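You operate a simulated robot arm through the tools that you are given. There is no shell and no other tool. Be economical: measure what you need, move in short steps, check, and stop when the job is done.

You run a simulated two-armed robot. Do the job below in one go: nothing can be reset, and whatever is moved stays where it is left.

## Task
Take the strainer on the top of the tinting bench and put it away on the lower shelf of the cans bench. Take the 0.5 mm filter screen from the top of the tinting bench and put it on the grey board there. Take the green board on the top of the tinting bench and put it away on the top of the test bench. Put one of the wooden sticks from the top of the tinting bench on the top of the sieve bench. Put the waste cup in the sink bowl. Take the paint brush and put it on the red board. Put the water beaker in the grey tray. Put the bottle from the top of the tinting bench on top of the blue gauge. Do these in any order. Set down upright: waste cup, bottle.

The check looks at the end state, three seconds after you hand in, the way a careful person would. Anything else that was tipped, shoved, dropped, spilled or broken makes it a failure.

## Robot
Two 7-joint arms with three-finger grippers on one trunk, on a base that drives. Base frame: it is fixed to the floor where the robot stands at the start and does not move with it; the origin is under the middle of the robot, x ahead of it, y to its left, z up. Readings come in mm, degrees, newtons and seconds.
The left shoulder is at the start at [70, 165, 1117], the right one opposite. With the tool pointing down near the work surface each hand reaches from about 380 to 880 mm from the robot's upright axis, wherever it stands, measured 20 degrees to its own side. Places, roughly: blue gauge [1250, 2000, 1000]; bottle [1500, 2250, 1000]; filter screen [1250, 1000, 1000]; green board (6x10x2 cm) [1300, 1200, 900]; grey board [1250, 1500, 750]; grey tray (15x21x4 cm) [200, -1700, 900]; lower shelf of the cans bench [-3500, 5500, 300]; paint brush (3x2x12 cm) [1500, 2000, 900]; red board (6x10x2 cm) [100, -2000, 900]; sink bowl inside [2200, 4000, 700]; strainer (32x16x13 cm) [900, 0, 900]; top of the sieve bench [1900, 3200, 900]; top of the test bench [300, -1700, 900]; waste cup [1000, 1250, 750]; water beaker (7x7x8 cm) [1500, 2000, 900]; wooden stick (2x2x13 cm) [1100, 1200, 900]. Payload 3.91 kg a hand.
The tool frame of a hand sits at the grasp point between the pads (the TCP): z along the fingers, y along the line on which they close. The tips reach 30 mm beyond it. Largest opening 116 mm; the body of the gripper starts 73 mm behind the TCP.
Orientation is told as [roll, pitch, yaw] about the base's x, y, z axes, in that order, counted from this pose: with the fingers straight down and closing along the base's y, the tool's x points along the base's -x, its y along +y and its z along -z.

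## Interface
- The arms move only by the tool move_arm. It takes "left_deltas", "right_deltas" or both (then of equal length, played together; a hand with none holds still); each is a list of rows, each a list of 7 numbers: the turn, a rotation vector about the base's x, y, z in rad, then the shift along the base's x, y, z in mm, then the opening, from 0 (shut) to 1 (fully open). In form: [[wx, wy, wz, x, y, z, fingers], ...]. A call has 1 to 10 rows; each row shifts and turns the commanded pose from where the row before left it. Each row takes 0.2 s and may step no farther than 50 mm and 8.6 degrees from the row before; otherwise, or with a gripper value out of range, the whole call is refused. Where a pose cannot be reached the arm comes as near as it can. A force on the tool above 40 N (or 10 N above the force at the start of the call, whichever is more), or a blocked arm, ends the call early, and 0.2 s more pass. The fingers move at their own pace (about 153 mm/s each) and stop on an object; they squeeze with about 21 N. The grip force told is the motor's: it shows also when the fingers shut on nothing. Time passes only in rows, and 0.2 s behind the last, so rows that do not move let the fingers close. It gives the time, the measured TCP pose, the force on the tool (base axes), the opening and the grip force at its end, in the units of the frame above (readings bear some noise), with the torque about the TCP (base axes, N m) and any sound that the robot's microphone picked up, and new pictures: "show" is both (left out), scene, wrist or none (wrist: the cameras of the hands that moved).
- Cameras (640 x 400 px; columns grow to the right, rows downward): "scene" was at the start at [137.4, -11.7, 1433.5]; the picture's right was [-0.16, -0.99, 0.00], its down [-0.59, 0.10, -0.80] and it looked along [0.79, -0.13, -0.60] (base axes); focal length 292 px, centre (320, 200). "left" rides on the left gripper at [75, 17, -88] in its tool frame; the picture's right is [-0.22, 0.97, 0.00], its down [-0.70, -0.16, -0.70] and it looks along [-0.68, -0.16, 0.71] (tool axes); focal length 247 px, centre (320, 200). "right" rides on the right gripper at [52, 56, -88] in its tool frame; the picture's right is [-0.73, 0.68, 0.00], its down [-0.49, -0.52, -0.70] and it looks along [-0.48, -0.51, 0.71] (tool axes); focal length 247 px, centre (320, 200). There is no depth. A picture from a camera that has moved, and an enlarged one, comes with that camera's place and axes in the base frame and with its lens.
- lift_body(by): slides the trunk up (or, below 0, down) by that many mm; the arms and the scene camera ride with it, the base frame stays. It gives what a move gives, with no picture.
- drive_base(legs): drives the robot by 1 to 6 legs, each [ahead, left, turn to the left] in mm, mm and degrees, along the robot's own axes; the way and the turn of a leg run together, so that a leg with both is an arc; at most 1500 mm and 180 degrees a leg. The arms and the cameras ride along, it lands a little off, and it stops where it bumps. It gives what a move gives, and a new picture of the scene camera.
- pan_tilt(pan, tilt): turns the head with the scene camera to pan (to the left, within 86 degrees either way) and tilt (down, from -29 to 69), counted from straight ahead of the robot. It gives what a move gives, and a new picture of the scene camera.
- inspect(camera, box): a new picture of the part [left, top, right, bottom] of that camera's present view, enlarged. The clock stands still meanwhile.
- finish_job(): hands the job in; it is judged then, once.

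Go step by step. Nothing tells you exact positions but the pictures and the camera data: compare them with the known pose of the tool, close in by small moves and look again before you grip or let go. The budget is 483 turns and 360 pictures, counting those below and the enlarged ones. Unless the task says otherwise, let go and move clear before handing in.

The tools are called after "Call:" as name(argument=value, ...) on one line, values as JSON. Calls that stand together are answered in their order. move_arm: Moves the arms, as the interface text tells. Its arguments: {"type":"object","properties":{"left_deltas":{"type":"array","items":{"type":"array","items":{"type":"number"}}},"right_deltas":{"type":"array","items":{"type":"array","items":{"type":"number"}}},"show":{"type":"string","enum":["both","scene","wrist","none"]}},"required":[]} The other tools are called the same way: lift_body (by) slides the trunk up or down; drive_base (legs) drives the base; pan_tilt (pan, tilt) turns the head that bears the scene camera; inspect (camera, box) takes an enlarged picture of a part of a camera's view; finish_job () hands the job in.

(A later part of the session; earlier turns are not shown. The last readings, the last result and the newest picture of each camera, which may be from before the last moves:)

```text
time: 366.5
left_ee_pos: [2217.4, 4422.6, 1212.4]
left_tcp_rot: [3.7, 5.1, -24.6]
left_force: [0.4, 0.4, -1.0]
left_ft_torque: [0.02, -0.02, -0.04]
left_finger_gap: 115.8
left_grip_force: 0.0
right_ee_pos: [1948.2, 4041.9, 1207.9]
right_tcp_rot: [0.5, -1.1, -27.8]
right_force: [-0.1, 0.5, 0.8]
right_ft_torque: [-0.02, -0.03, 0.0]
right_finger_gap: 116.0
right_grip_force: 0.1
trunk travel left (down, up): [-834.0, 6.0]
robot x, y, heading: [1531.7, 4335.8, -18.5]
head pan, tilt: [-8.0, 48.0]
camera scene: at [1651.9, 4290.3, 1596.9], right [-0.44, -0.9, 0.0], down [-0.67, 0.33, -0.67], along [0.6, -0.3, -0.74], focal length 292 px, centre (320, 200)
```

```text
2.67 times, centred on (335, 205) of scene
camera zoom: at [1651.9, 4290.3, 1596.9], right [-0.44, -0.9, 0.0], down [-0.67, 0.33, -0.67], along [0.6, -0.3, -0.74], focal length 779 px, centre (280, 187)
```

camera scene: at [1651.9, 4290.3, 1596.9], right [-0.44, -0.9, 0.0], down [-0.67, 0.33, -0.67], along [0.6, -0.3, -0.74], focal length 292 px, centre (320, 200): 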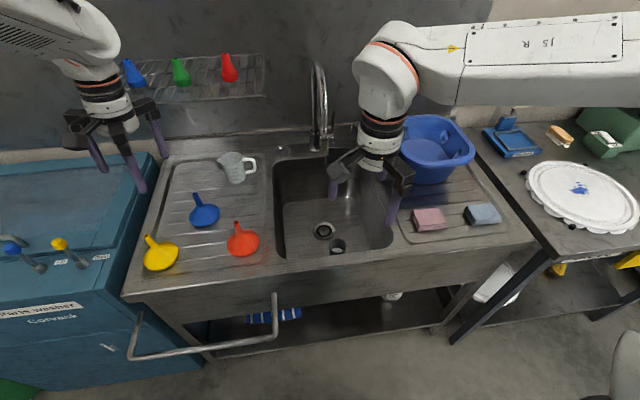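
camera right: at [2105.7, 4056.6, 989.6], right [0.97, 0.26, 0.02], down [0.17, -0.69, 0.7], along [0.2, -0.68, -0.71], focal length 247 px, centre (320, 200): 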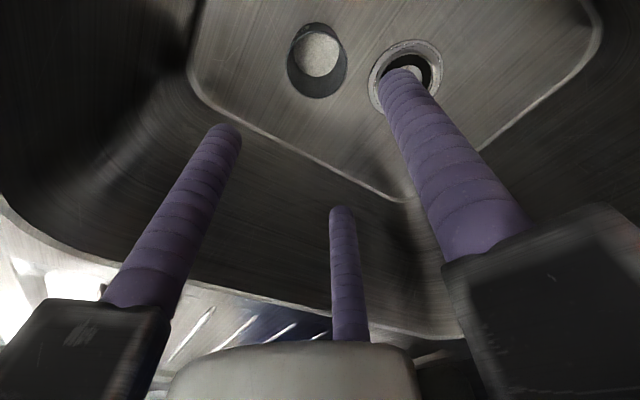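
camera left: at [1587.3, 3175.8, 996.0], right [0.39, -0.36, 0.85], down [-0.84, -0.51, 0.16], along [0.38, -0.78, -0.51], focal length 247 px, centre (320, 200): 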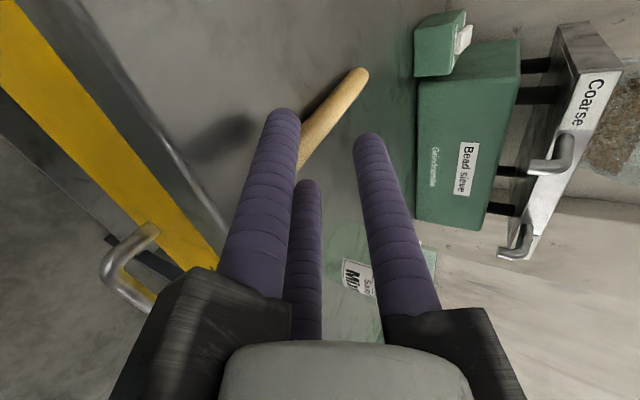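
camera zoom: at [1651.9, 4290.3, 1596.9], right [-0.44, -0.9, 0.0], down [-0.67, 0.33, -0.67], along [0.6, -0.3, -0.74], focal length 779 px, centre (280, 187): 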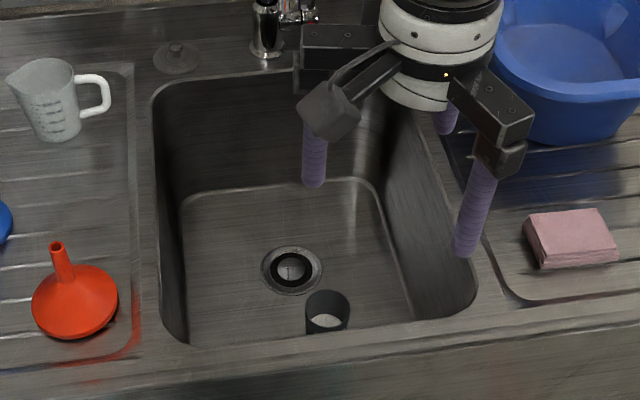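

The waste cup stands upright in the sink bowl. Last comes the strainer: I level the left hand, back off and drive back to it at the right end of the tinting bench.

Call:
move_arm(left_deltas=[[-0.0965, -0.0556, 0, -20, 6, 20, 1], [0, 0, 0.05, -30, 10, 20, 1], [0, 0, 0.05, -30, 10, 0, 1]], show="none")

Call:
drive_base(legs=[[-420, 0, 0], [0, -1500, 0], [0, -1500, 0], [0, -1100, 0]])

Call:
pan_tilt(pan=-10, tilt=38)

```text
time: 367.3
left_ee_pos: [2139.0, 4446.4, 1250.7]
left_tcp_rot: [0.0, -0.1, -19.0]
left_force: [-0.6, 0.1, -0.7]
left_ft_torque: [0.01, -0.01, -0.03]
left_finger_gap: 115.9
left_grip_force: 0.1
right_ee_pos: [1949.2, 4038.9, 1207.1]
right_tcp_rot: [0.5, -1.1, -27.9]
right_force: [-0.6, 0.4, -0.2]
right_ft_torque: [-0.03, 0.0, 0.0]
right_finger_gap: 116.2
right_grip_force: 0.0
trunk travel left (down, up): [-834.0, 6.0]
robot x, y, heading: [1536.1, 4338.4, -18.5]
head pan, tilt: [-8.0, 48.0]
```

```text
time: 389.3
left_ee_pos: [451.1, 669.8, 1251.4]
left_tcp_rot: [0.0, -0.2, -18.7]
left_force: [0.1, 0.7, -0.4]
left_ft_torque: [-0.04, 0.01, 0.01]
left_finger_gap: 116.0
left_grip_force: 0.1
right_ee_pos: [263.0, 262.4, 1206.9]
right_tcp_rot: [0.5, -1.1, -27.6]
right_force: [-0.3, 0.2, -0.2]
right_ft_torque: [-0.03, -0.03, -0.02]
right_finger_gap: 115.9
right_grip_force: 0.0
trunk travel left (down, up): [-834.0, 6.0]
robot x, y, heading: [-152.7, 558.5, -17.9]
head pan, tilt: [-8.0, 48.0]
camera scene: at [-34.3, 510.9, 1596.8], right [-0.44, -0.9, 0.0], down [-0.67, 0.33, -0.67], along [0.6, -0.29, -0.74], focal length 292 px, centre (320, 200)
```

scene: 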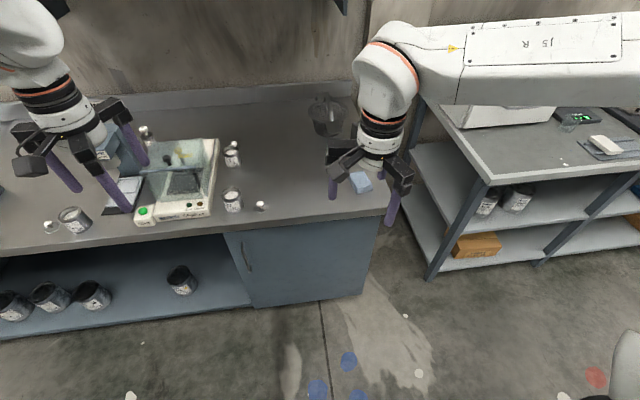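

```text
time: 390.0
left_ee_pos: [450.1, 670.1, 1251.5]
left_tcp_rot: [0.0, -0.1, -18.7]
left_force: [-0.1, -0.9, -0.4]
left_ft_torque: [-0.01, -0.02, 0.02]
left_finger_gap: 115.9
left_grip_force: 0.0
right_ee_pos: [263.4, 260.9, 1207.4]
right_tcp_rot: [0.6, -1.2, -27.6]
right_force: [-0.2, -0.3, -0.3]
right_ft_torque: [-0.01, -0.01, 0.0]
right_finger_gap: 116.0
right_grip_force: 0.1
trunk travel left (down, up): [-834.0, 6.0]
robot x, y, heading: [-150.9, 558.0, -17.8]
head pan, tilt: [-10.0, 38.0]
camera scene: at [-29.2, 504.0, 1611.1], right [-0.47, -0.88, 0.0], down [-0.54, 0.29, -0.79], along [0.7, -0.37, -0.62], focal length 292 px, centre (320, 200)
```

scene: 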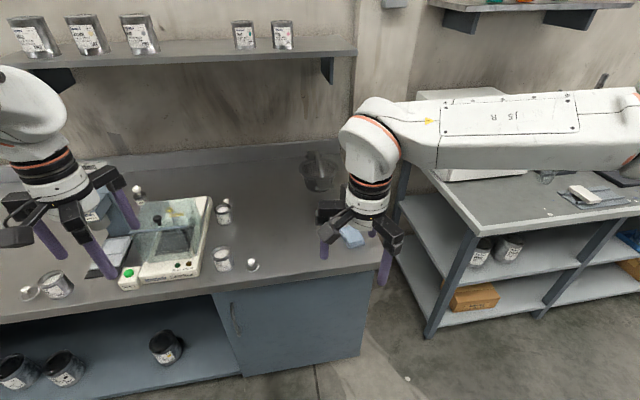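

Call:
drive_base(legs=[[0, -330, -0.5], [370, 0, 0]])

Call:
lift_body(by=-120)

Call:
pan_tilt(pan=8, tilt=38)

Call:
inspect(camera="scene", box=[220, 120, 420, 270])

```text
time: 394.1
left_ee_pos: [692.2, 241.1, 1251.8]
left_tcp_rot: [0.0, -0.1, -19.2]
left_force: [-0.9, 0.1, 1.2]
left_ft_torque: [0.0, -0.01, 0.03]
left_finger_gap: 115.9
left_grip_force: 0.0
right_ee_pos: [501.6, -166.2, 1208.3]
right_tcp_rot: [0.7, -1.2, -28.1]
right_force: [0.8, 0.2, -0.5]
right_ft_torque: [0.02, 0.0, 0.02]
right_finger_gap: 116.1
right_grip_force: 0.1
trunk travel left (down, up): [-834.0, 6.0]
robot x, y, heading: [87.5, 134.5, -18.5]
head pan, tilt: [-10.0, 38.0]
camera scene: at [210.9, 78.6, 1611.4], right [-0.48, -0.88, 0.0], down [-0.54, 0.29, -0.79], along [0.69, -0.38, -0.61], focal length 292 px, centre (320, 200)
```

scene: 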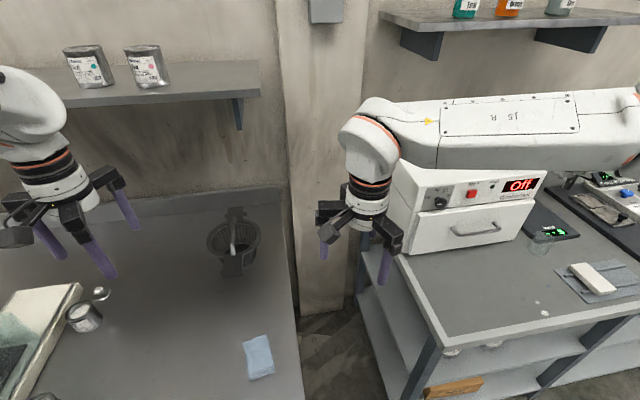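

```text
time: 395.6
left_ee_pos: [692.5, 240.8, 1131.3]
left_tcp_rot: [0.1, -0.1, -19.2]
left_force: [0.1, 0.4, -0.1]
left_ft_torque: [-0.02, -0.01, 0.01]
left_finger_gap: 115.9
left_grip_force: 0.0
right_ee_pos: [502.2, -166.8, 1087.1]
right_tcp_rot: [0.6, -1.1, -28.0]
right_force: [-0.1, 0.3, -0.2]
right_ft_torque: [-0.02, 0.02, -0.01]
right_finger_gap: 116.1
right_grip_force: 0.1
trunk travel left (down, up): [-714.0, 126.0]
robot x, y, heading: [90.6, 131.1, -18.6]
head pan, tilt: [-10.0, 38.0]
```

```text
time: 396.4
left_ee_pos: [692.4, 241.0, 1131.9]
left_tcp_rot: [0.0, 0.0, -19.1]
left_force: [0.2, 0.3, -0.4]
left_ft_torque: [0.01, 0.03, 0.01]
left_finger_gap: 116.2
left_grip_force: 0.1
right_ee_pos: [503.9, -167.2, 1085.7]
right_tcp_rot: [0.5, -1.0, -27.9]
right_force: [0.0, 0.9, -0.7]
right_ft_torque: [-0.01, -0.01, 0.01]
right_finger_gap: 115.9
right_grip_force: 0.2
trunk travel left (down, up): [-714.0, 126.0]
robot x, y, heading: [87.8, 133.2, -18.4]
head pan, tilt: [8.0, 38.0]
camera scene: at [221.8, 103.3, 1491.2], right [-0.18, -0.98, 0.0], down [-0.61, 0.11, -0.79], along [0.77, -0.14, -0.62], focal length 292 px, centre (320, 200)
```

scene: 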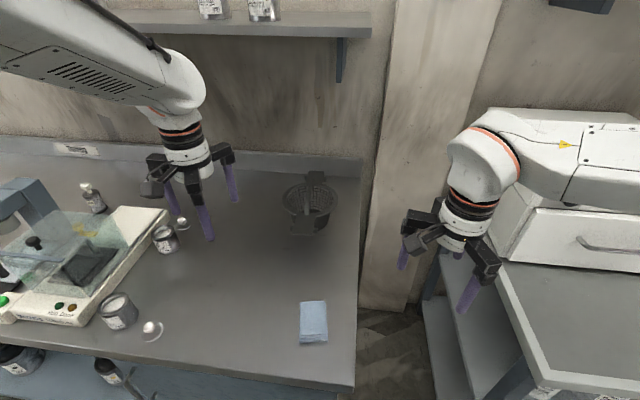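

```text
2.67 times, centred on (320, 195) of scene
camera zoom: at [221.8, 103.3, 1491.2], right [-0.18, -0.98, 0.0], down [-0.61, 0.11, -0.79], along [0.77, -0.14, -0.62], focal length 779 px, centre (320, 213)
```

zoom: 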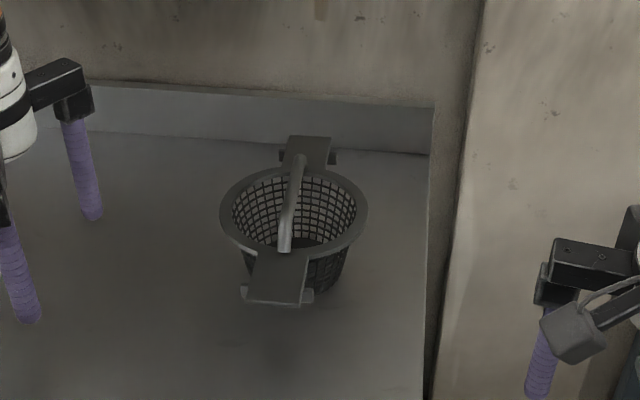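

The strainer is a mesh basket with a handle bar running away from me over its top, at about (899, 9). I bring the left hand over the bar.

Call:
move_arm(left_deltas=[[0, 0, 0.04, 40, -28, 0, 1], [0, 0, 0.04, 35, -34, 0, 1], [0, 0, 0, 35, -34, 0, 1], [0, 0, 0, 30, -36, -10, 1], [0, 0, 0, 30, -37, -10, 1], [0, 0, 0, 20, -37, -20, 1], [0, 0, 0, 16, -30, -20, 1], [0, 0, 0, 0, 0, 0, 1]], show="both")

```text
time: 398.2
left_ee_pos: [896.6, 6.2, 1072.3]
left_tcp_rot: [-0.1, -0.1, -14.5]
left_force: [0.8, 0.4, 0.2]
left_ft_torque: [-0.02, -0.04, 0.0]
left_finger_gap: 116.1
left_grip_force: 0.0
right_ee_pos: [501.9, -165.4, 1086.6]
right_tcp_rot: [0.5, -1.2, -28.0]
right_force: [-0.3, 0.0, -0.2]
right_ft_torque: [-0.01, 0.01, 0.02]
right_finger_gap: 116.0
right_grip_force: 0.2
trunk travel left (down, up): [-714.0, 126.0]
robot x, y, heading: [89.6, 131.7, -18.4]
head pan, tilt: [8.0, 38.0]
camera scene: at [220.2, 104.5, 1491.4], right [-0.18, -0.98, 0.0], down [-0.6, 0.11, -0.79], along [0.78, -0.14, -0.61], focal length 292 px, centre (320, 200)
camera left: at [828.4, 40.7, 1159.7], right [0.46, 0.89, 0.0], down [0.63, -0.33, 0.7], along [0.62, -0.32, -0.71], focal length 247 px, centre (320, 200)
```

scene: 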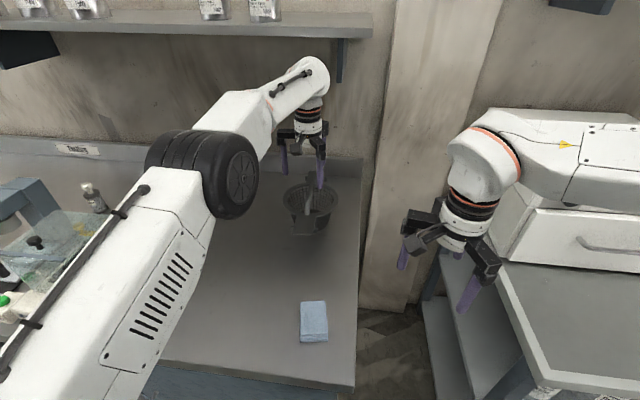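
left: 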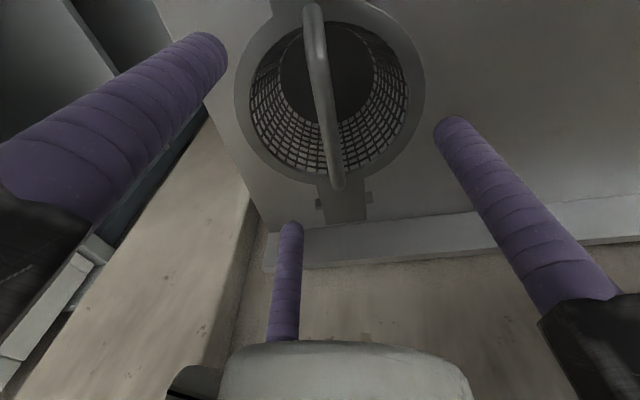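

The bar lies nearly on the axis. I align the yaw, half-close the fingers so they fit inside the rim, and lower around the bar.

Call:
move_arm(left_deltas=[[0, 0, -0.08, 0, 0, -20, 0.5], [0, 0, 0, 0, 0, -25, 0.5], [0, 0, 0, 0, 0, -25, 0.5], [0, 0, 0, 0, 0, -15, 0.5], [0, 0, 0, 0, 0, -7, 0.5], [0, 0, 0, 0, 0, 0, 0.5]], show="wrist")

```text
time: 399.6
left_ee_pos: [898.6, 5.3, 978.5]
left_tcp_rot: [-0.1, 0.1, -19.2]
left_force: [1.0, -0.7, 0.4]
left_ft_torque: [-0.01, 0.04, 0.01]
left_finger_gap: 58.1
left_grip_force: 0.1
right_ee_pos: [503.2, -166.8, 1086.2]
right_tcp_rot: [0.6, -1.0, -28.0]
right_force: [0.1, -0.2, -0.5]
right_ft_torque: [0.01, -0.03, 0.04]
right_finger_gap: 116.2
right_grip_force: 0.3
trunk travel left (down, up): [-714.0, 126.0]
robot x, y, heading: [86.4, 133.1, -18.7]
head pan, tilt: [8.0, 38.0]
camera left: at [834.3, 44.0, 1066.2], right [0.53, 0.85, 0.0], down [0.6, -0.38, 0.7], along [0.59, -0.37, -0.71], focal length 247 px, centre (320, 200)
```

left: 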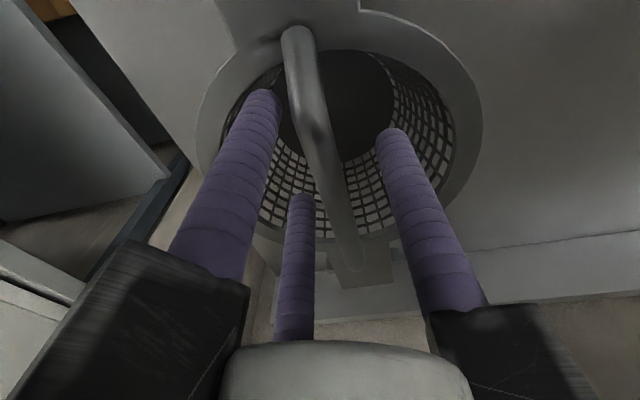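

The bar's apex is about 50 mm lower than I assumed. I lower a further 40 mm and close.

Call:
move_arm(left_deltas=[[0, 0, 0, 0, 0, -14, 0.5], [0, 0, 0, 0, 0, -14, 0.5], [0, 0, 0, 0, 0, -12, 0.5], [0, 0, 0, 0, 0, 0, 0.5]], show="wrist")

```text
time: 400.6
left_ee_pos: [897.7, 4.5, 938.6]
left_tcp_rot: [0.0, -0.1, -19.2]
left_force: [0.1, 0.1, -0.8]
left_ft_torque: [0.0, 0.01, 0.01]
left_finger_gap: 58.0
left_grip_force: 0.1
right_ee_pos: [503.6, -167.8, 1087.3]
right_tcp_rot: [0.5, -1.1, -28.0]
right_force: [-0.2, -0.1, -0.9]
right_ft_torque: [0.01, 0.0, 0.01]
right_finger_gap: 115.9
right_grip_force: 0.1
trunk travel left (down, up): [-714.0, 126.0]
robot x, y, heading: [89.6, 135.4, -18.4]
head pan, tilt: [8.0, 38.0]
camera left: at [833.7, 43.6, 1026.6], right [0.53, 0.85, 0.0], down [0.6, -0.38, 0.7], along [0.59, -0.37, -0.71], focal length 247 px, centre (320, 200)
```

left: 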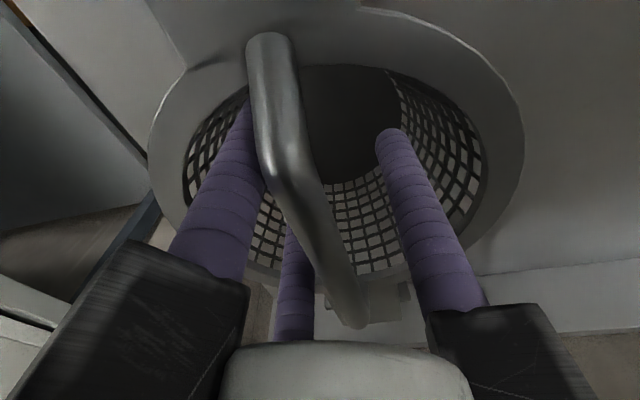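

The bar is 12 mm toward the pair of fingers; I shift the hand right to centre it and close.

Call:
move_arm(left_deltas=[[0, 0, 0, -2, -6, 0, 0.5], [0, 0, 0, -2, -6, -4, 0.5], [0, 0, 0, 0, 0, 0, 0.4], [0, 0, 0, 0, 0, 0, 0.25], [0, 0, 0, 0, 0, 0, 0.1], [0, 0, 0, 0, 0, 0, 0], [0, 0, 0, 0, 0, 0, 0]], show="wrist")

```text
time: 402.2
left_ee_pos: [894.4, -7.6, 935.1]
left_tcp_rot: [-0.1, -0.2, -19.2]
left_force: [0.3, 0.6, 1.2]
left_ft_torque: [0.07, 0.15, -0.06]
left_finger_gap: 24.5
left_grip_force: 20.6
right_ee_pos: [502.7, -167.1, 1087.4]
right_tcp_rot: [0.6, -1.1, -28.0]
right_force: [-0.9, 0.2, -0.6]
right_ft_torque: [0.02, 0.03, -0.01]
right_finger_gap: 116.0
right_grip_force: 0.0
trunk travel left (down, up): [-714.0, 126.0]
robot x, y, heading: [86.8, 132.0, -18.4]
head pan, tilt: [8.0, 38.0]
camera left: at [829.7, 31.7, 1022.7], right [0.53, 0.85, 0.0], down [0.6, -0.38, 0.7], along [0.59, -0.37, -0.71], focal length 247 px, centre (320, 200)
```

left: 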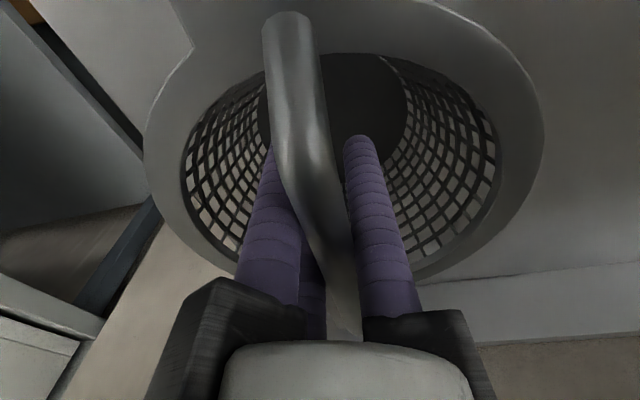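

Gripped on the bar. I lift and check.

Call:
move_arm(left_deltas=[[0, 0, 0, 0, 0, 10, 0], [0, 0, 0, 0, 0, 20, 0], [0, 0, 0, 0, 0, 30, 0], [0, 0, 0, 0, 0, 35, 0], [0, 0, 0, -10, 4, 35, 0], [0, 0, 0, -20, 7, 35, 0], [0, 0, 0, -30, 10, 20, 0], [0, 0, 0, 0, 0, 0, 0]], show="scene")

```text
time: 404.0
left_ee_pos: [837.1, 13.1, 1116.7]
left_tcp_rot: [-0.1, 0.0, -19.1]
left_force: [0.1, -0.1, -3.0]
left_ft_torque: [-0.02, 0.05, 0.01]
left_finger_gap: 24.2
left_grip_force: 20.9
right_ee_pos: [502.8, -167.4, 1085.8]
right_tcp_rot: [0.5, -1.0, -28.0]
right_force: [0.4, 0.1, 0.1]
right_ft_torque: [0.06, 0.0, -0.01]
right_finger_gap: 115.7
right_grip_force: 0.0
trunk travel left (down, up): [-714.0, 126.0]
robot x, y, heading: [88.8, 132.1, -18.7]
head pan, tilt: [8.0, 38.0]
camera scene: at [223.5, 102.9, 1491.0], right [-0.18, -0.98, 0.0], down [-0.61, 0.11, -0.79], along [0.77, -0.14, -0.62], focal length 292 px, centre (320, 200)
```

scene: 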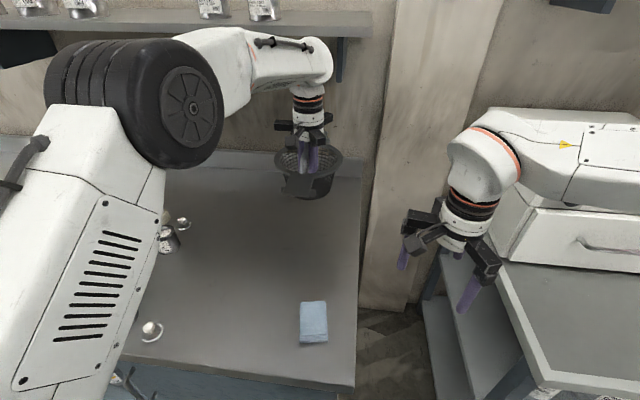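

The strainer hangs level. I retract it, and set off toward the cans bench: back, along the aisle to the left, then turn round.

Call:
move_arm(left_deltas=[[0, 0, 0, -25, 20, 8, 0], [0, 0, 0, -32, 28, 8, 0], [0, 0, 0, -32, 28, 8, 0], [0, 0, 0, -32, 28, 8, 0], [0, 0, 0, -30, 26, 8, 0]], show="none")

Call:
drive_base(legs=[[-450, 0, 0], [-200, 1100, 0], [-200, 1100, 0], [-190, 1100, 0], [0, 0, 165]])

Call:
pan_tilt(pan=0, tilt=15)

```text
time: 405.2
left_ee_pos: [684.2, 144.2, 1160.6]
left_tcp_rot: [-0.2, -0.1, -19.2]
left_force: [-0.7, 1.3, -1.6]
left_ft_torque: [0.01, -0.02, 0.0]
left_finger_gap: 24.6
left_grip_force: 20.8
right_ee_pos: [501.3, -165.6, 1088.0]
right_tcp_rot: [0.4, -1.1, -28.0]
right_force: [-0.4, 0.2, -0.2]
right_ft_torque: [-0.04, -0.05, 0.0]
right_finger_gap: 115.9
right_grip_force: 0.1
trunk travel left (down, up): [-714.0, 126.0]
robot x, y, heading: [89.4, 133.4, -18.3]
head pan, tilt: [8.0, 38.0]
```

```text
time: 431.0
left_ee_pos: [-460.6, 3741.3, 1160.1]
left_tcp_rot: [0.0, -0.1, 149.2]
left_force: [0.1, 0.3, -2.5]
left_ft_torque: [-0.04, -0.02, 0.0]
left_finger_gap: 24.5
left_grip_force: 20.6
right_ee_pos: [-217.2, 4007.0, 1087.9]
right_tcp_rot: [0.6, -1.2, 140.3]
right_force: [0.1, -0.2, 0.2]
right_ft_torque: [-0.02, -0.01, 0.07]
right_finger_gap: 116.2
right_grip_force: 0.1
trunk travel left (down, up): [-714.0, 126.0]
robot x, y, heading: [127.5, 3628.3, 149.9]
head pan, tilt: [8.0, 38.0]
camera scene: at [4.6, 3690.5, 1491.2], right [0.38, 0.93, 0.0], down [0.57, -0.23, -0.79], along [-0.73, 0.3, -0.62], focal length 292 px, centre (320, 200)
```

scene: 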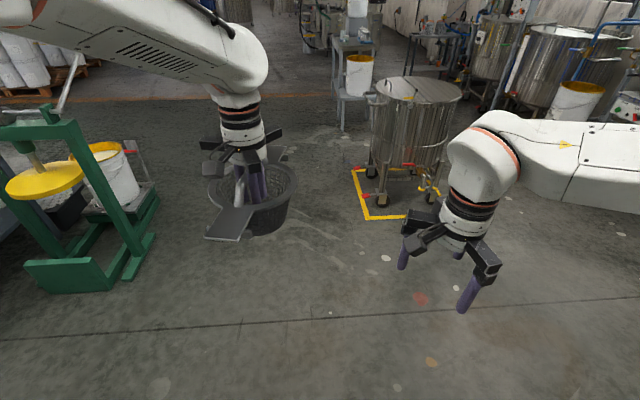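

```text
time: 431.8
left_ee_pos: [-460.2, 3741.5, 1158.7]
left_tcp_rot: [-0.1, 0.1, 149.2]
left_force: [0.4, 0.2, -3.0]
left_ft_torque: [0.02, -0.04, -0.03]
left_finger_gap: 24.2
left_grip_force: 21.0
right_ee_pos: [-218.9, 4007.5, 1086.8]
right_tcp_rot: [0.5, -1.1, 140.3]
right_force: [0.6, -0.3, 0.8]
right_ft_torque: [0.01, 0.0, -0.03]
right_finger_gap: 116.1
right_grip_force: 0.1
trunk travel left (down, up): [-714.0, 126.0]
robot x, y, heading: [130.1, 3630.3, 149.8]
head pan, tilt: [0.0, 15.0]
camera scene: at [3.7, 3704.8, 1527.7], right [0.5, 0.86, 0.0], down [0.22, -0.13, -0.97], along [-0.84, 0.48, -0.26], focal length 292 px, centre (320, 200)
```

scene: 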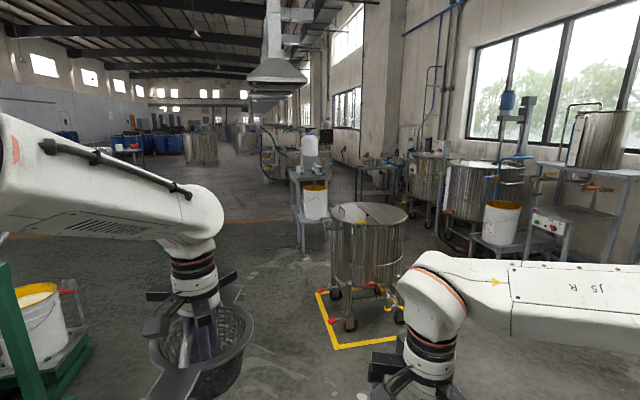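

Call:
inspect(camera="scene", box=[250, 120, 420, 260])

```text
2.86 times, centred on (335, 190) of scene
camera zoom: at [3.7, 3704.8, 1527.7], right [0.5, 0.86, 0.0], down [0.22, -0.13, -0.97], along [-0.84, 0.48, -0.26], focal length 835 px, centre (277, 229)
```

zoom: 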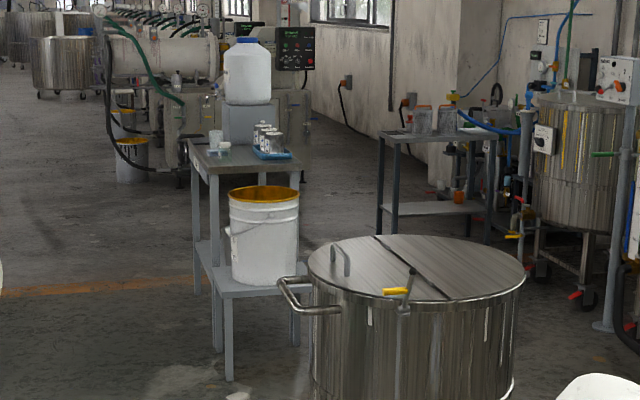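

The small stand ahead-left, with cans and a jug on top and a bucket on its lower level, fits the cans bench's place (about (−3300, 5500)). I drive nearer, passing well left of the tank.

Call:
drive_base(legs=[[1100, 320, 0], [1100, 320, -15]])

Call:
pan_tilt(pan=0, tilt=30)

```text
time: 443.1
left_ee_pos: [-2606.0, 4524.9, 1160.4]
left_tcp_rot: [0.0, -0.1, 136.1]
left_force: [-0.4, -0.4, -1.8]
left_ft_torque: [-0.02, -0.07, 0.01]
left_finger_gap: 24.4
left_grip_force: 20.8
right_ee_pos: [-2309.9, 4729.9, 1087.2]
right_tcp_rot: [0.6, -1.1, 127.2]
right_force: [0.5, -0.2, -0.2]
right_ft_torque: [0.01, -0.01, -0.02]
right_finger_gap: 116.1
right_grip_force: 0.0
trunk travel left (down, up): [-714.0, 126.0]
robot x, y, heading: [-2063.9, 4281.8, 136.4]
head pan, tilt: [0.0, 15.0]
camera scene: at [-2162.7, 4384.6, 1527.8], right [0.69, 0.73, 0.0], down [0.19, -0.18, -0.97], along [-0.7, 0.66, -0.26], focal length 292 px, centre (320, 200)
```

scene: 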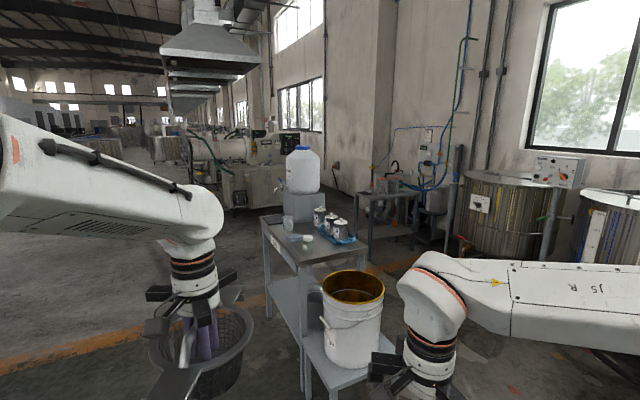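

```text
time: 443.9
left_ee_pos: [-2606.9, 4524.6, 1159.2]
left_tcp_rot: [0.1, 0.0, 135.9]
left_force: [-0.6, -0.3, -2.1]
left_ft_torque: [-0.01, -0.06, 0.01]
left_finger_gap: 24.4
left_grip_force: 20.6
right_ee_pos: [-2310.2, 4730.8, 1086.3]
right_tcp_rot: [0.6, -1.1, 127.2]
right_force: [-0.1, -0.2, 0.4]
right_ft_torque: [0.0, -0.03, -0.02]
right_finger_gap: 115.8
right_grip_force: 0.0
trunk travel left (down, up): [-714.0, 126.0]
robot x, y, heading: [-2059.3, 4283.6, 136.7]
head pan, tilt: [0.0, 30.0]
camera scene: at [-2160.9, 4382.8, 1503.6], right [0.69, 0.73, 0.0], down [0.36, -0.34, -0.87], along [-0.63, 0.59, -0.5], focal length 292 px, centre (320, 200)
```

scene: 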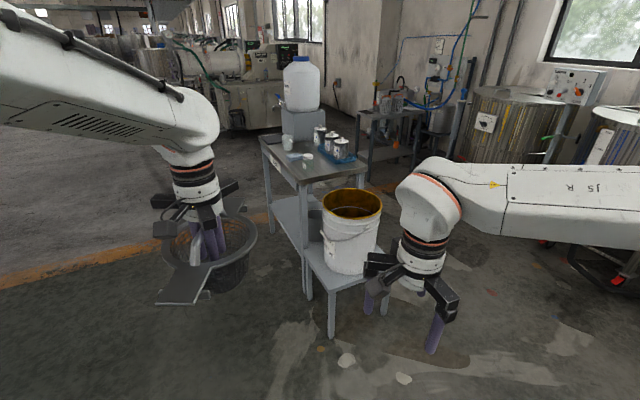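

Call:
inspect(camera="scene", box=[230, 100, 400, 350])

```text
1.60 times, centred on (315, 225) of scene
camera zoom: at [-2160.9, 4382.8, 1503.6], right [0.69, 0.73, 0.0], down [0.36, -0.34, -0.87], along [-0.63, 0.59, -0.5], focal length 468 px, centre (328, 160)
```

zoom: 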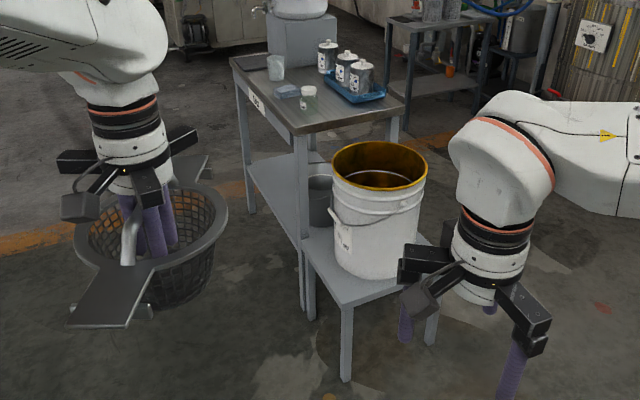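

I can now make out the cans bench: its front (with the sign) faces away to the left, and its lower shelf is open there, free at the left part. I retract the right hand and drive round to face that side, keeping some distance.

Call:
move_arm(right_deltas=[[0, 0, 0, 27, -25, 10, 0.3], [0, 0, 0, 27, -25, 10, 0.3], [0, 0, 0, 26, -25, 10, 0.3], [0, 0, 0, 0, 0, 0, 0.3]], show="none")

Call:
drive_base(legs=[[742, 502, 0], [742, 502, 0], [0, 0, -65]])

```text
time: 444.9
left_ee_pos: [-2606.8, 4524.5, 1160.8]
left_tcp_rot: [0.0, 0.0, 135.9]
left_force: [-0.2, -1.4, -2.3]
left_ft_torque: [-0.02, -0.05, -0.02]
left_finger_gap: 24.4
left_grip_force: 20.8
right_ee_pos: [-2230.1, 4654.7, 1118.4]
right_tcp_rot: [0.6, -1.0, 127.2]
right_force: [-0.3, 0.3, -0.2]
right_ft_torque: [-0.01, 0.01, 0.02]
right_finger_gap: 34.7
right_grip_force: 0.0
trunk travel left (down, up): [-714.0, 126.0]
robot x, y, heading: [-2061.4, 4287.3, 136.7]
head pan, tilt: [0.0, 30.0]
```

```text
time: 456.8
left_ee_pos: [-3874.6, 5148.0, 1160.7]
left_tcp_rot: [0.0, -0.1, 73.5]
left_force: [0.2, 0.2, -2.3]
left_ft_torque: [-0.08, -0.01, -0.01]
left_finger_gap: 24.5
left_grip_force: 20.6
right_ee_pos: [-3586.3, 4873.1, 1119.1]
right_tcp_rot: [0.6, -1.0, 64.4]
right_force: [0.1, 0.2, 0.7]
right_ft_torque: [-0.04, 0.04, 0.02]
right_finger_gap: 35.0
right_grip_force: 0.1
trunk travel left (down, up): [-714.0, 126.0]
robot x, y, heading: [-3838.1, 4552.8, 74.1]
head pan, tilt: [0.0, 30.0]
camera scene: at [-3797.2, 4687.9, 1503.5], right [0.96, -0.27, 0.0], down [-0.14, -0.48, -0.87], along [0.24, 0.83, -0.5], focal length 292 px, centre (320, 200)
```

scene: 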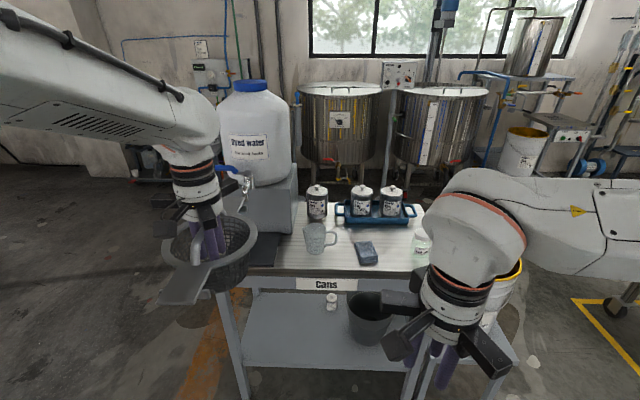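

I'm now facing the "Cans" sign; the lower shelf is free on its left half. I turn the strainer so its handle lies crosswise, and lower the trunk while still clear of the bench.

Call:
move_arm(left_deltas=[[0, 0, -0.143, 0, -5, 0, 0], [0, 0, -0.143, 0, -5, 0, 0], [0, 0, -0.143, 0, -5, 0, 0], [0, 0, -0.143, 0, -5, 0, 0], [0, 0, -0.143, 0, 0, 0, 0], [0, 0, -0.143, 0, 0, 0, 0], [0, 0, -0.143, 0, 0, 0, 0], [0, 0, -0.143, 0, 0, 0, 0], [0, 0, -0.143, 0, 0, 0, 0], [0, 0, -0.143, 0, 0, 0, 0]], show="none")

Call:
lift_body(by=-420)

Call:
pan_tilt(pan=0, tilt=25)

```text
time: 459.0
left_ee_pos: [-3874.9, 5128.2, 1159.5]
left_tcp_rot: [0.0, -0.2, -8.6]
left_force: [0.3, 0.4, -1.7]
left_ft_torque: [0.03, 0.06, -0.07]
left_finger_gap: 24.4
left_grip_force: 21.2
right_ee_pos: [-3587.0, 4873.2, 1119.0]
right_tcp_rot: [0.4, -1.2, 64.5]
right_force: [-0.7, -0.3, -0.6]
right_ft_torque: [0.0, 0.02, -0.01]
right_finger_gap: 34.7
right_grip_force: 0.0
trunk travel left (down, up): [-714.0, 126.0]
robot x, y, heading: [-3839.9, 4550.6, 74.3]
head pan, tilt: [0.0, 30.0]
```

```text
refused: -420 is not a number from -400 to 400
```

```text
time: 459.7
left_ee_pos: [-3875.4, 5127.1, 1160.6]
left_tcp_rot: [-0.1, -0.1, -8.5]
left_force: [0.3, 0.3, -2.0]
left_ft_torque: [0.01, 0.03, 0.01]
left_finger_gap: 24.3
left_grip_force: 20.9
right_ee_pos: [-3585.7, 4874.2, 1118.9]
right_tcp_rot: [0.6, -1.1, 64.5]
right_force: [0.0, -0.4, -0.2]
right_ft_torque: [0.02, 0.02, -0.01]
right_finger_gap: 34.8
right_grip_force: 0.2
trunk travel left (down, up): [-714.0, 126.0]
robot x, y, heading: [-3835.5, 4550.4, 73.9]
head pan, tilt: [0.0, 25.0]
camera scene: at [-3796.7, 4689.4, 1511.5], right [0.96, -0.27, 0.0], down [-0.12, -0.41, -0.91], along [0.25, 0.87, -0.42], focal length 292 px, centre (320, 200)
```

scene: 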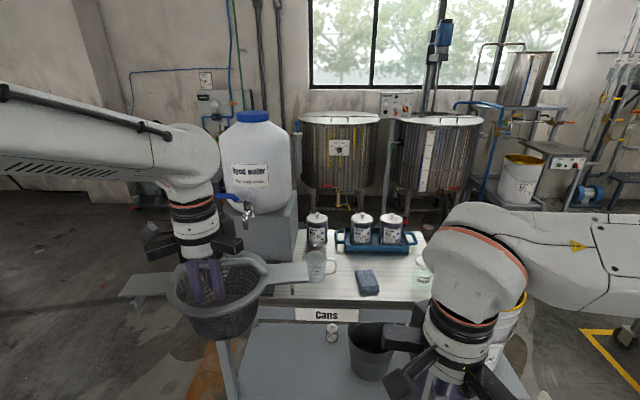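

Call:
lift_body(by=-400)

Call:
move_arm(left_deltas=[[0, 0, -0.13, 20, -6, -20, 0], [0, 0, 0, 28, -8, -40, 0], [0, 0, 0, 28, -8, -40, 0], [0.126, -0.036, 0, 27, -7.5, -40, 0], [0.126, -0.036, 0, 0, 0, -40, 0], [0.126, -0.036, 0, 0, 0, -30, 0], [0.126, -0.036, 0, 0, 0, -20, 0], [0.126, -0.036, 0, 0, 0, -15, 0], [0.126, -0.036, 0, 0, 0, -10, 0], [0, 0, 0, 0, 0, 0, 0]], show="scene")

```text
time: 463.5
left_ee_pos: [-3874.0, 5126.2, 760.5]
left_tcp_rot: [0.0, -0.1, -8.5]
left_force: [-0.5, -1.4, -2.3]
left_ft_torque: [-0.01, 0.06, 0.05]
left_finger_gap: 24.3
left_grip_force: 21.4
right_ee_pos: [-3586.9, 4873.8, 719.5]
right_tcp_rot: [0.5, -1.1, 64.5]
right_force: [-0.6, -0.5, 0.1]
right_ft_torque: [-0.01, 0.0, 0.01]
right_finger_gap: 34.9
right_grip_force: 0.1
trunk travel left (down, up): [-314.0, 526.0]
robot x, y, heading: [-3835.2, 4548.4, 74.2]
head pan, tilt: [0.0, 25.0]
```

```text
time: 465.9
left_ee_pos: [-3745.8, 5101.6, 544.3]
left_tcp_rot: [40.6, -9.4, -16.6]
left_force: [0.2, 1.1, -1.9]
left_ft_torque: [0.02, 0.04, 0.04]
left_finger_gap: 24.5
left_grip_force: 21.3
left hand out of reach, approached as far as the arm can: row 7, 8
right_ee_pos: [-3586.6, 4873.7, 717.3]
right_tcp_rot: [0.7, -1.0, 64.5]
right_force: [0.2, -0.8, 0.2]
right_ft_torque: [0.0, 0.0, -0.03]
right_finger_gap: 35.0
right_grip_force: 0.1
trunk travel left (down, up): [-314.0, 526.0]
robot x, y, heading: [-3837.1, 4545.8, 74.2]
head pan, tilt: [0.0, 25.0]
stopped in row 10 (left hand): the arm was blocked; the commanded pose is now the measured one
camera scene: at [-3796.9, 4689.3, 1111.5], right [0.96, -0.27, 0.0], down [-0.12, -0.41, -0.91], along [0.25, 0.87, -0.42], focal length 292 px, centre (320, 200)
```

scene: 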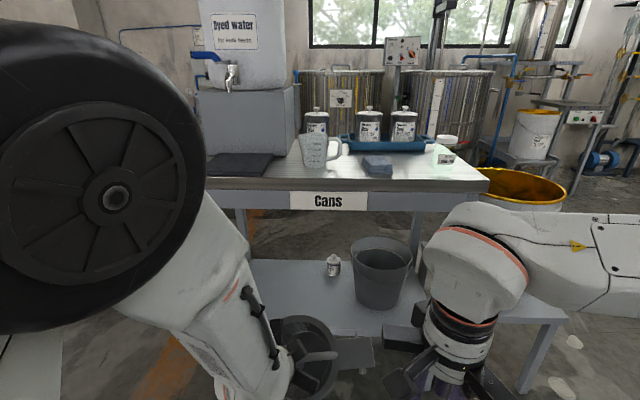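

The arm is folding too close to the body. I move the hand further ahead and straighten its sideways tilt.

Call:
move_arm(left_deltas=[[0, 0, 0, 6, 22, 0, 0], [0.0117, 0.0393, 0, 7, 24, 0, 0], [0.0117, 0.0393, 0, 7, 24, 0, 0], [0.0117, 0.0393, 0, 7, 24, -10, 0], [0.0117, 0.0393, 0, 0, 0, -20, 0], [0, 0, 0, 0, 0, -20, 0], [0, 0, 0, 0, 0, 0, 0]], show="wrist")

```text
time: 467.5
left_ee_pos: [-3728.8, 5207.1, 504.3]
left_tcp_rot: [40.3, -3.4, -13.6]
left_force: [0.0, 0.1, -1.5]
left_ft_torque: [-0.03, 0.06, 0.0]
left_finger_gap: 24.1
left_grip_force: 21.2
right_ee_pos: [-3586.4, 4873.5, 717.7]
right_tcp_rot: [0.6, -1.1, 64.5]
right_force: [0.2, -0.7, -0.4]
right_ft_torque: [0.01, 0.03, 0.01]
right_finger_gap: 34.3
right_grip_force: 0.1
trunk travel left (down, up): [-314.0, 526.0]
robot x, y, heading: [-3837.3, 4551.7, 74.2]
head pan, tilt: [0.0, 25.0]
camera left: at [-3816.4, 5181.3, 577.5], right [0.36, 0.68, 0.64], down [0.51, -0.72, 0.47], along [0.78, 0.16, -0.6], focal length 247 px, centre (320, 200)
```

left: 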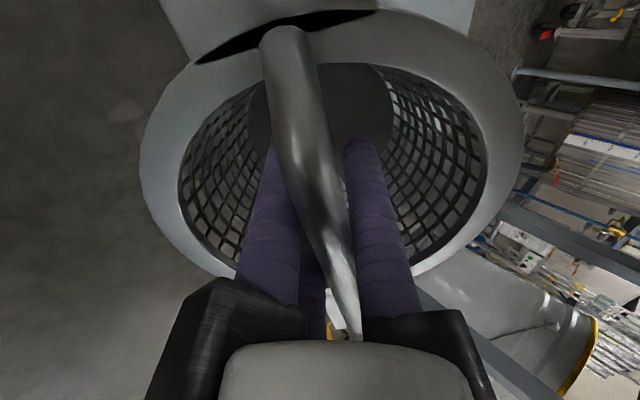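

I reduce the hand's pitch so the strainer is less tilted, and zoom in on the shelf for its exact height.

Call:
move_arm(left_deltas=[[-0.11, 0.06, -0.02, 0, 0, 0, 0], [-0.11, 0.06, -0.02, 0, 0, 0, 0], [0, 0, 0, 0, 0, 0, 0]], show="none")

Call:
inspect(camera="scene", box=[190, 160, 510, 380])

```text
time: 468.3
left_ee_pos: [-3722.2, 5205.2, 503.8]
left_tcp_rot: [31.8, -3.4, -16.5]
left_force: [-0.1, -0.7, -1.7]
left_ft_torque: [0.01, 0.03, 0.03]
left_finger_gap: 24.4
left_grip_force: 20.8
left hand out of reach, approached as far as the arm can: row 2
right_ee_pos: [-3586.3, 4873.6, 719.3]
right_tcp_rot: [0.6, -1.1, 64.5]
right_force: [1.0, -0.3, -0.8]
right_ft_torque: [0.03, 0.0, 0.0]
right_finger_gap: 34.8
right_grip_force: 0.0
trunk travel left (down, up): [-314.0, 526.0]
robot x, y, heading: [-3841.2, 4548.1, 74.1]
head pan, tilt: [0.0, 25.0]
```

```text
1.82 times, centred on (350, 270) of scene
camera zoom: at [-3796.7, 4689.4, 1111.5], right [0.96, -0.27, 0.0], down [-0.12, -0.41, -0.91], along [0.25, 0.87, -0.42], focal length 531 px, centre (266, 73)
```

zoom: 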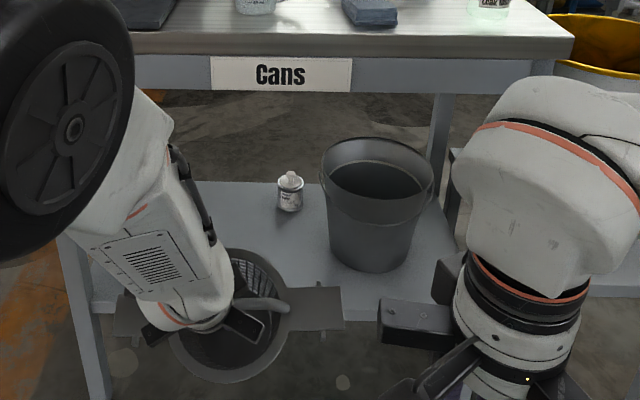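

Combining the two views: the shelf is at z ≈ 296 and the apron's underside at z ≈ 763, so the hand can go in upright. I bring the hand back to vertical while moving it ahead.

Call:
move_arm(left_deltas=[[-0.06, 0.025, 0, 6, 22, 0, 0], [-0.115, 0.047, 0, 6, 22, 0, 0], [-0.12, 0.047, 0, 6, 20, 0, 0], [-0.12, 0.047, 0, 3, 10, 0, 0], [-0.12, 0.047, 0, 0, 0, 0, 0], [0, 0, 0, 0, 0, 0, 0]], show="scene")

```text
time: 469.7
left_ee_pos: [-3689.2, 5266.8, 493.8]
left_tcp_rot: [-1.3, 1.2, -20.0]
left_force: [-0.6, -0.7, -2.6]
left_ft_torque: [-0.01, 0.06, 0.05]
left_finger_gap: 24.8
left_grip_force: 21.0
right_ee_pos: [-3586.5, 4873.0, 719.5]
right_tcp_rot: [0.6, -1.1, 64.5]
right_force: [0.7, -0.6, 0.6]
right_ft_torque: [-0.02, -0.01, 0.0]
right_finger_gap: 34.6
right_grip_force: 0.1
trunk travel left (down, up): [-314.0, 526.0]
robot x, y, heading: [-3836.4, 4549.9, 74.2]
head pan, tilt: [0.0, 25.0]
camera scene: at [-3796.7, 4689.3, 1111.5], right [0.96, -0.27, 0.0], down [-0.12, -0.41, -0.91], along [0.25, 0.87, -0.42], focal length 292 px, centre (320, 200)
```

scene: 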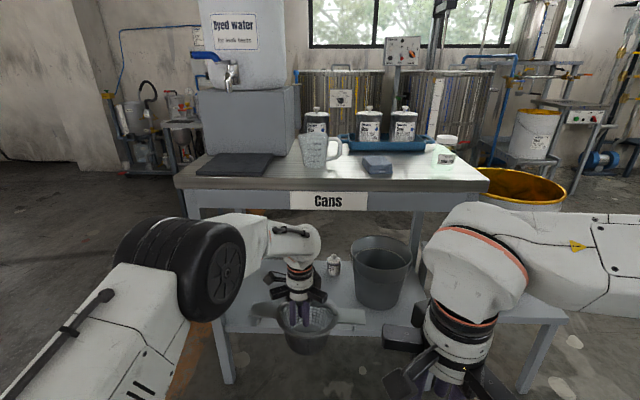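

Level and upright again. I lower it to just above shelf height and drive it in.

Call:
move_arm(left_deltas=[[0.02, -0.01, 0, 0, 0, -30, 0], [0, -0.02, 0, 0, 0, -30, 0], [0, 0, 0, 0, 0, -26, 0], [0, 0, 0, 0, 0, 0, 0]], show="none")

Call:
drive_base(legs=[[120, 0, 0]])

```text
time: 470.7
left_ee_pos: [-3689.7, 5266.6, 409.2]
left_tcp_rot: [0.5, 0.1, -20.1]
left_force: [0.0, 0.6, -2.6]
left_ft_torque: [0.01, 0.04, 0.02]
left_finger_gap: 24.4
left_grip_force: 20.7
right_ee_pos: [-3586.1, 4873.9, 718.5]
right_tcp_rot: [0.6, -1.1, 64.6]
right_force: [0.1, -0.2, 1.2]
right_ft_torque: [-0.05, -0.02, -0.06]
right_finger_gap: 34.8
right_grip_force: 0.2
trunk travel left (down, up): [-314.0, 526.0]
robot x, y, heading: [-3838.6, 4551.2, 74.1]
head pan, tilt: [0.0, 25.0]
```

```text
time: 471.9
left_ee_pos: [-3654.3, 5384.5, 408.7]
left_tcp_rot: [0.3, 0.2, -20.2]
left_force: [-0.1, -0.3, -2.7]
left_ft_torque: [-0.01, 0.05, 0.02]
left_finger_gap: 24.6
left_grip_force: 21.0
right_ee_pos: [-3553.4, 4992.1, 717.9]
right_tcp_rot: [0.6, -1.0, 64.4]
right_force: [0.9, 0.6, -0.7]
right_ft_torque: [0.0, 0.04, 0.01]
right_finger_gap: 35.0
right_grip_force: 0.1
trunk travel left (down, up): [-314.0, 526.0]
robot x, y, heading: [-3801.6, 4670.1, 74.1]
head pan, tilt: [0.0, 25.0]
camera scene: at [-3762.3, 4808.1, 1111.3], right [0.96, -0.28, 0.0], down [-0.12, -0.41, -0.91], along [0.25, 0.87, -0.42], focal length 292 px, centre (320, 200)
```

scene: 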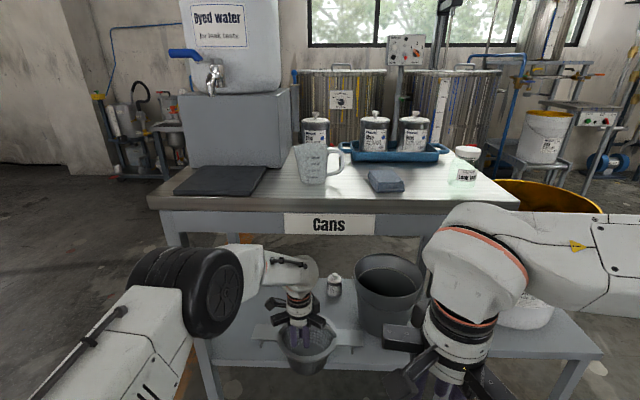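

The strainer is at the shelf's front edge with room on both sides. I push it in further by extending the arm, then check.

Call:
move_arm(left_deltas=[[0, 0, 0, 1.7, 24, 0, 0], [0, 0, 0, 1.7, 24, 0, 0], [0, 0, 0, 1.7, 24, 0, 0], [0, 0, 0, 1.7, 24, 0, 0], [0, 0, 0, 0, 0, 0, 0]], show="both")

```text
time: 473.1
left_ee_pos: [-3654.2, 5462.3, 412.7]
left_tcp_rot: [0.3, 0.1, -20.1]
left_force: [0.4, 0.4, -2.6]
left_ft_torque: [-0.03, 0.05, -0.03]
left_finger_gap: 24.5
left_grip_force: 21.1
left hand out of reach, approached as far as the arm can: row 4
right_ee_pos: [-3552.3, 4990.6, 717.4]
right_tcp_rot: [0.6, -1.0, 64.5]
right_force: [-0.8, -0.2, -0.1]
right_ft_torque: [0.02, -0.06, -0.02]
right_finger_gap: 34.8
right_grip_force: 0.0
trunk travel left (down, up): [-314.0, 526.0]
robot x, y, heading: [-3804.6, 4668.8, 74.1]
head pan, tilt: [0.0, 25.0]
camera scene: at [-3762.6, 4807.6, 1111.4], right [0.96, -0.28, 0.0], down [-0.12, -0.41, -0.91], along [0.25, 0.87, -0.42], focal length 292 px, centre (320, 200)
camera left: at [-3719.6, 5501.5, 500.2], right [0.54, 0.84, 0.01], down [0.6, -0.39, 0.7], along [0.59, -0.38, -0.72], focal length 247 px, centre (320, 200)
```

scene: 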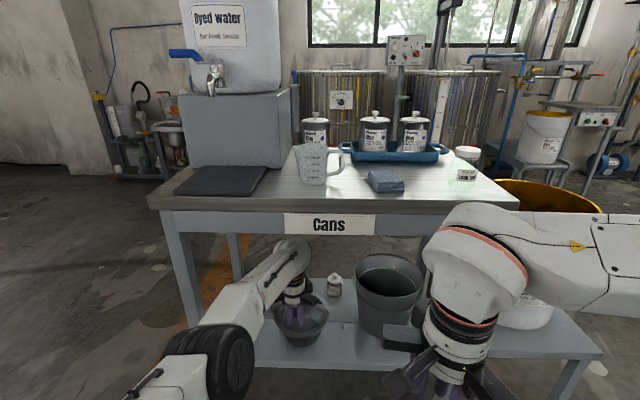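
left: 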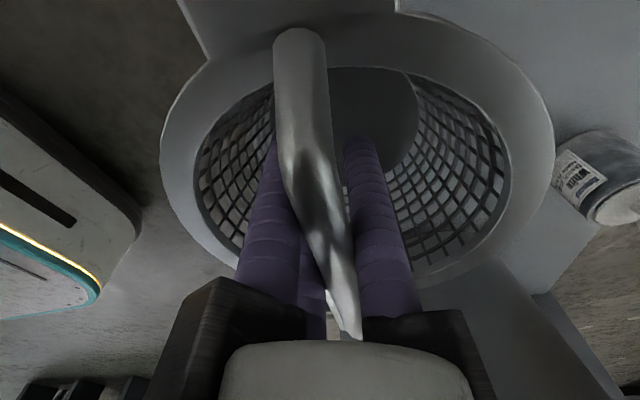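

The strainer is fully over the shelf, clear of the bucket and small can. I lower it to contact.

Call:
move_arm(left_deltas=[[0, 0, 0, 0, 0, -10, 0], [0, 0, 0, 0, 0, -8, 0], [0, 0, 0, 0, 0, -4, 0], [0, 0, 0, 0, 0, 0, 0]], show="none")

Call:
move_arm(left_deltas=[[0, 0, 0, 0, 0, -3, 0], [0, 0, 0, 0, 0, -3, 0], [0, 0, 0, 0, 0, 0, 0]], show="none")

Call:
move_arm(left_deltas=[[0, 0, 0, 0, 0, -3, 0], [0, 0, 0, 0, 0, -3, 0], [0, 0, 0, 0, 0, 0, 0]], show="none")

```text
time: 474.1
left_ee_pos: [-3659.9, 5460.1, 389.7]
left_tcp_rot: [0.5, 0.2, -20.1]
left_force: [0.5, -0.2, -2.4]
left_ft_torque: [0.01, 0.04, -0.02]
left_finger_gap: 24.7
left_grip_force: 20.8
left hand out of reach, approached as far as the arm can: row 2
right_ee_pos: [-3552.5, 4991.4, 717.8]
right_tcp_rot: [0.6, -1.1, 64.5]
right_force: [-0.6, 0.3, -1.3]
right_ft_torque: [0.01, -0.01, -0.02]
right_finger_gap: 34.9
right_grip_force: 0.0
trunk travel left (down, up): [-314.0, 526.0]
robot x, y, heading: [-3803.9, 4667.1, 74.1]
head pan, tilt: [0.0, 25.0]
```

```text
time: 474.9
left_ee_pos: [-3662.1, 5457.9, 384.3]
left_tcp_rot: [0.5, 0.1, -20.1]
left_force: [1.0, 1.8, 6.1]
left_ft_torque: [-0.13, 0.07, 0.02]
left_finger_gap: 24.6
left_grip_force: 20.5
right_ee_pos: [-3552.8, 4991.2, 719.3]
right_tcp_rot: [0.6, -1.1, 64.4]
right_force: [0.3, -0.9, -0.9]
right_ft_torque: [0.01, -0.02, 0.0]
right_finger_gap: 34.4
right_grip_force: 0.2
trunk travel left (down, up): [-314.0, 526.0]
robot x, y, heading: [-3803.4, 4664.4, 74.0]
head pan, tilt: [0.0, 25.0]
```

```text
time: 475.8
left_ee_pos: [-3662.7, 5458.0, 380.9]
left_tcp_rot: [0.9, 0.2, -20.1]
left_force: [4.9, 5.8, 19.4]
left_ft_torque: [-0.14, 0.11, -0.07]
left_finger_gap: 24.8
left_grip_force: 20.8
left hand out of reach, approached as far as the arm can: row 1
right_ee_pos: [-3552.0, 4989.7, 719.7]
right_tcp_rot: [0.7, -1.2, 64.3]
right_force: [-1.1, 0.5, 0.5]
right_ft_torque: [0.03, -0.01, 0.01]
right_finger_gap: 34.7
right_grip_force: 0.1
trunk travel left (down, up): [-314.0, 526.0]
robot x, y, heading: [-3805.0, 4668.2, 73.9]
head pan, tilt: [0.0, 25.0]
```

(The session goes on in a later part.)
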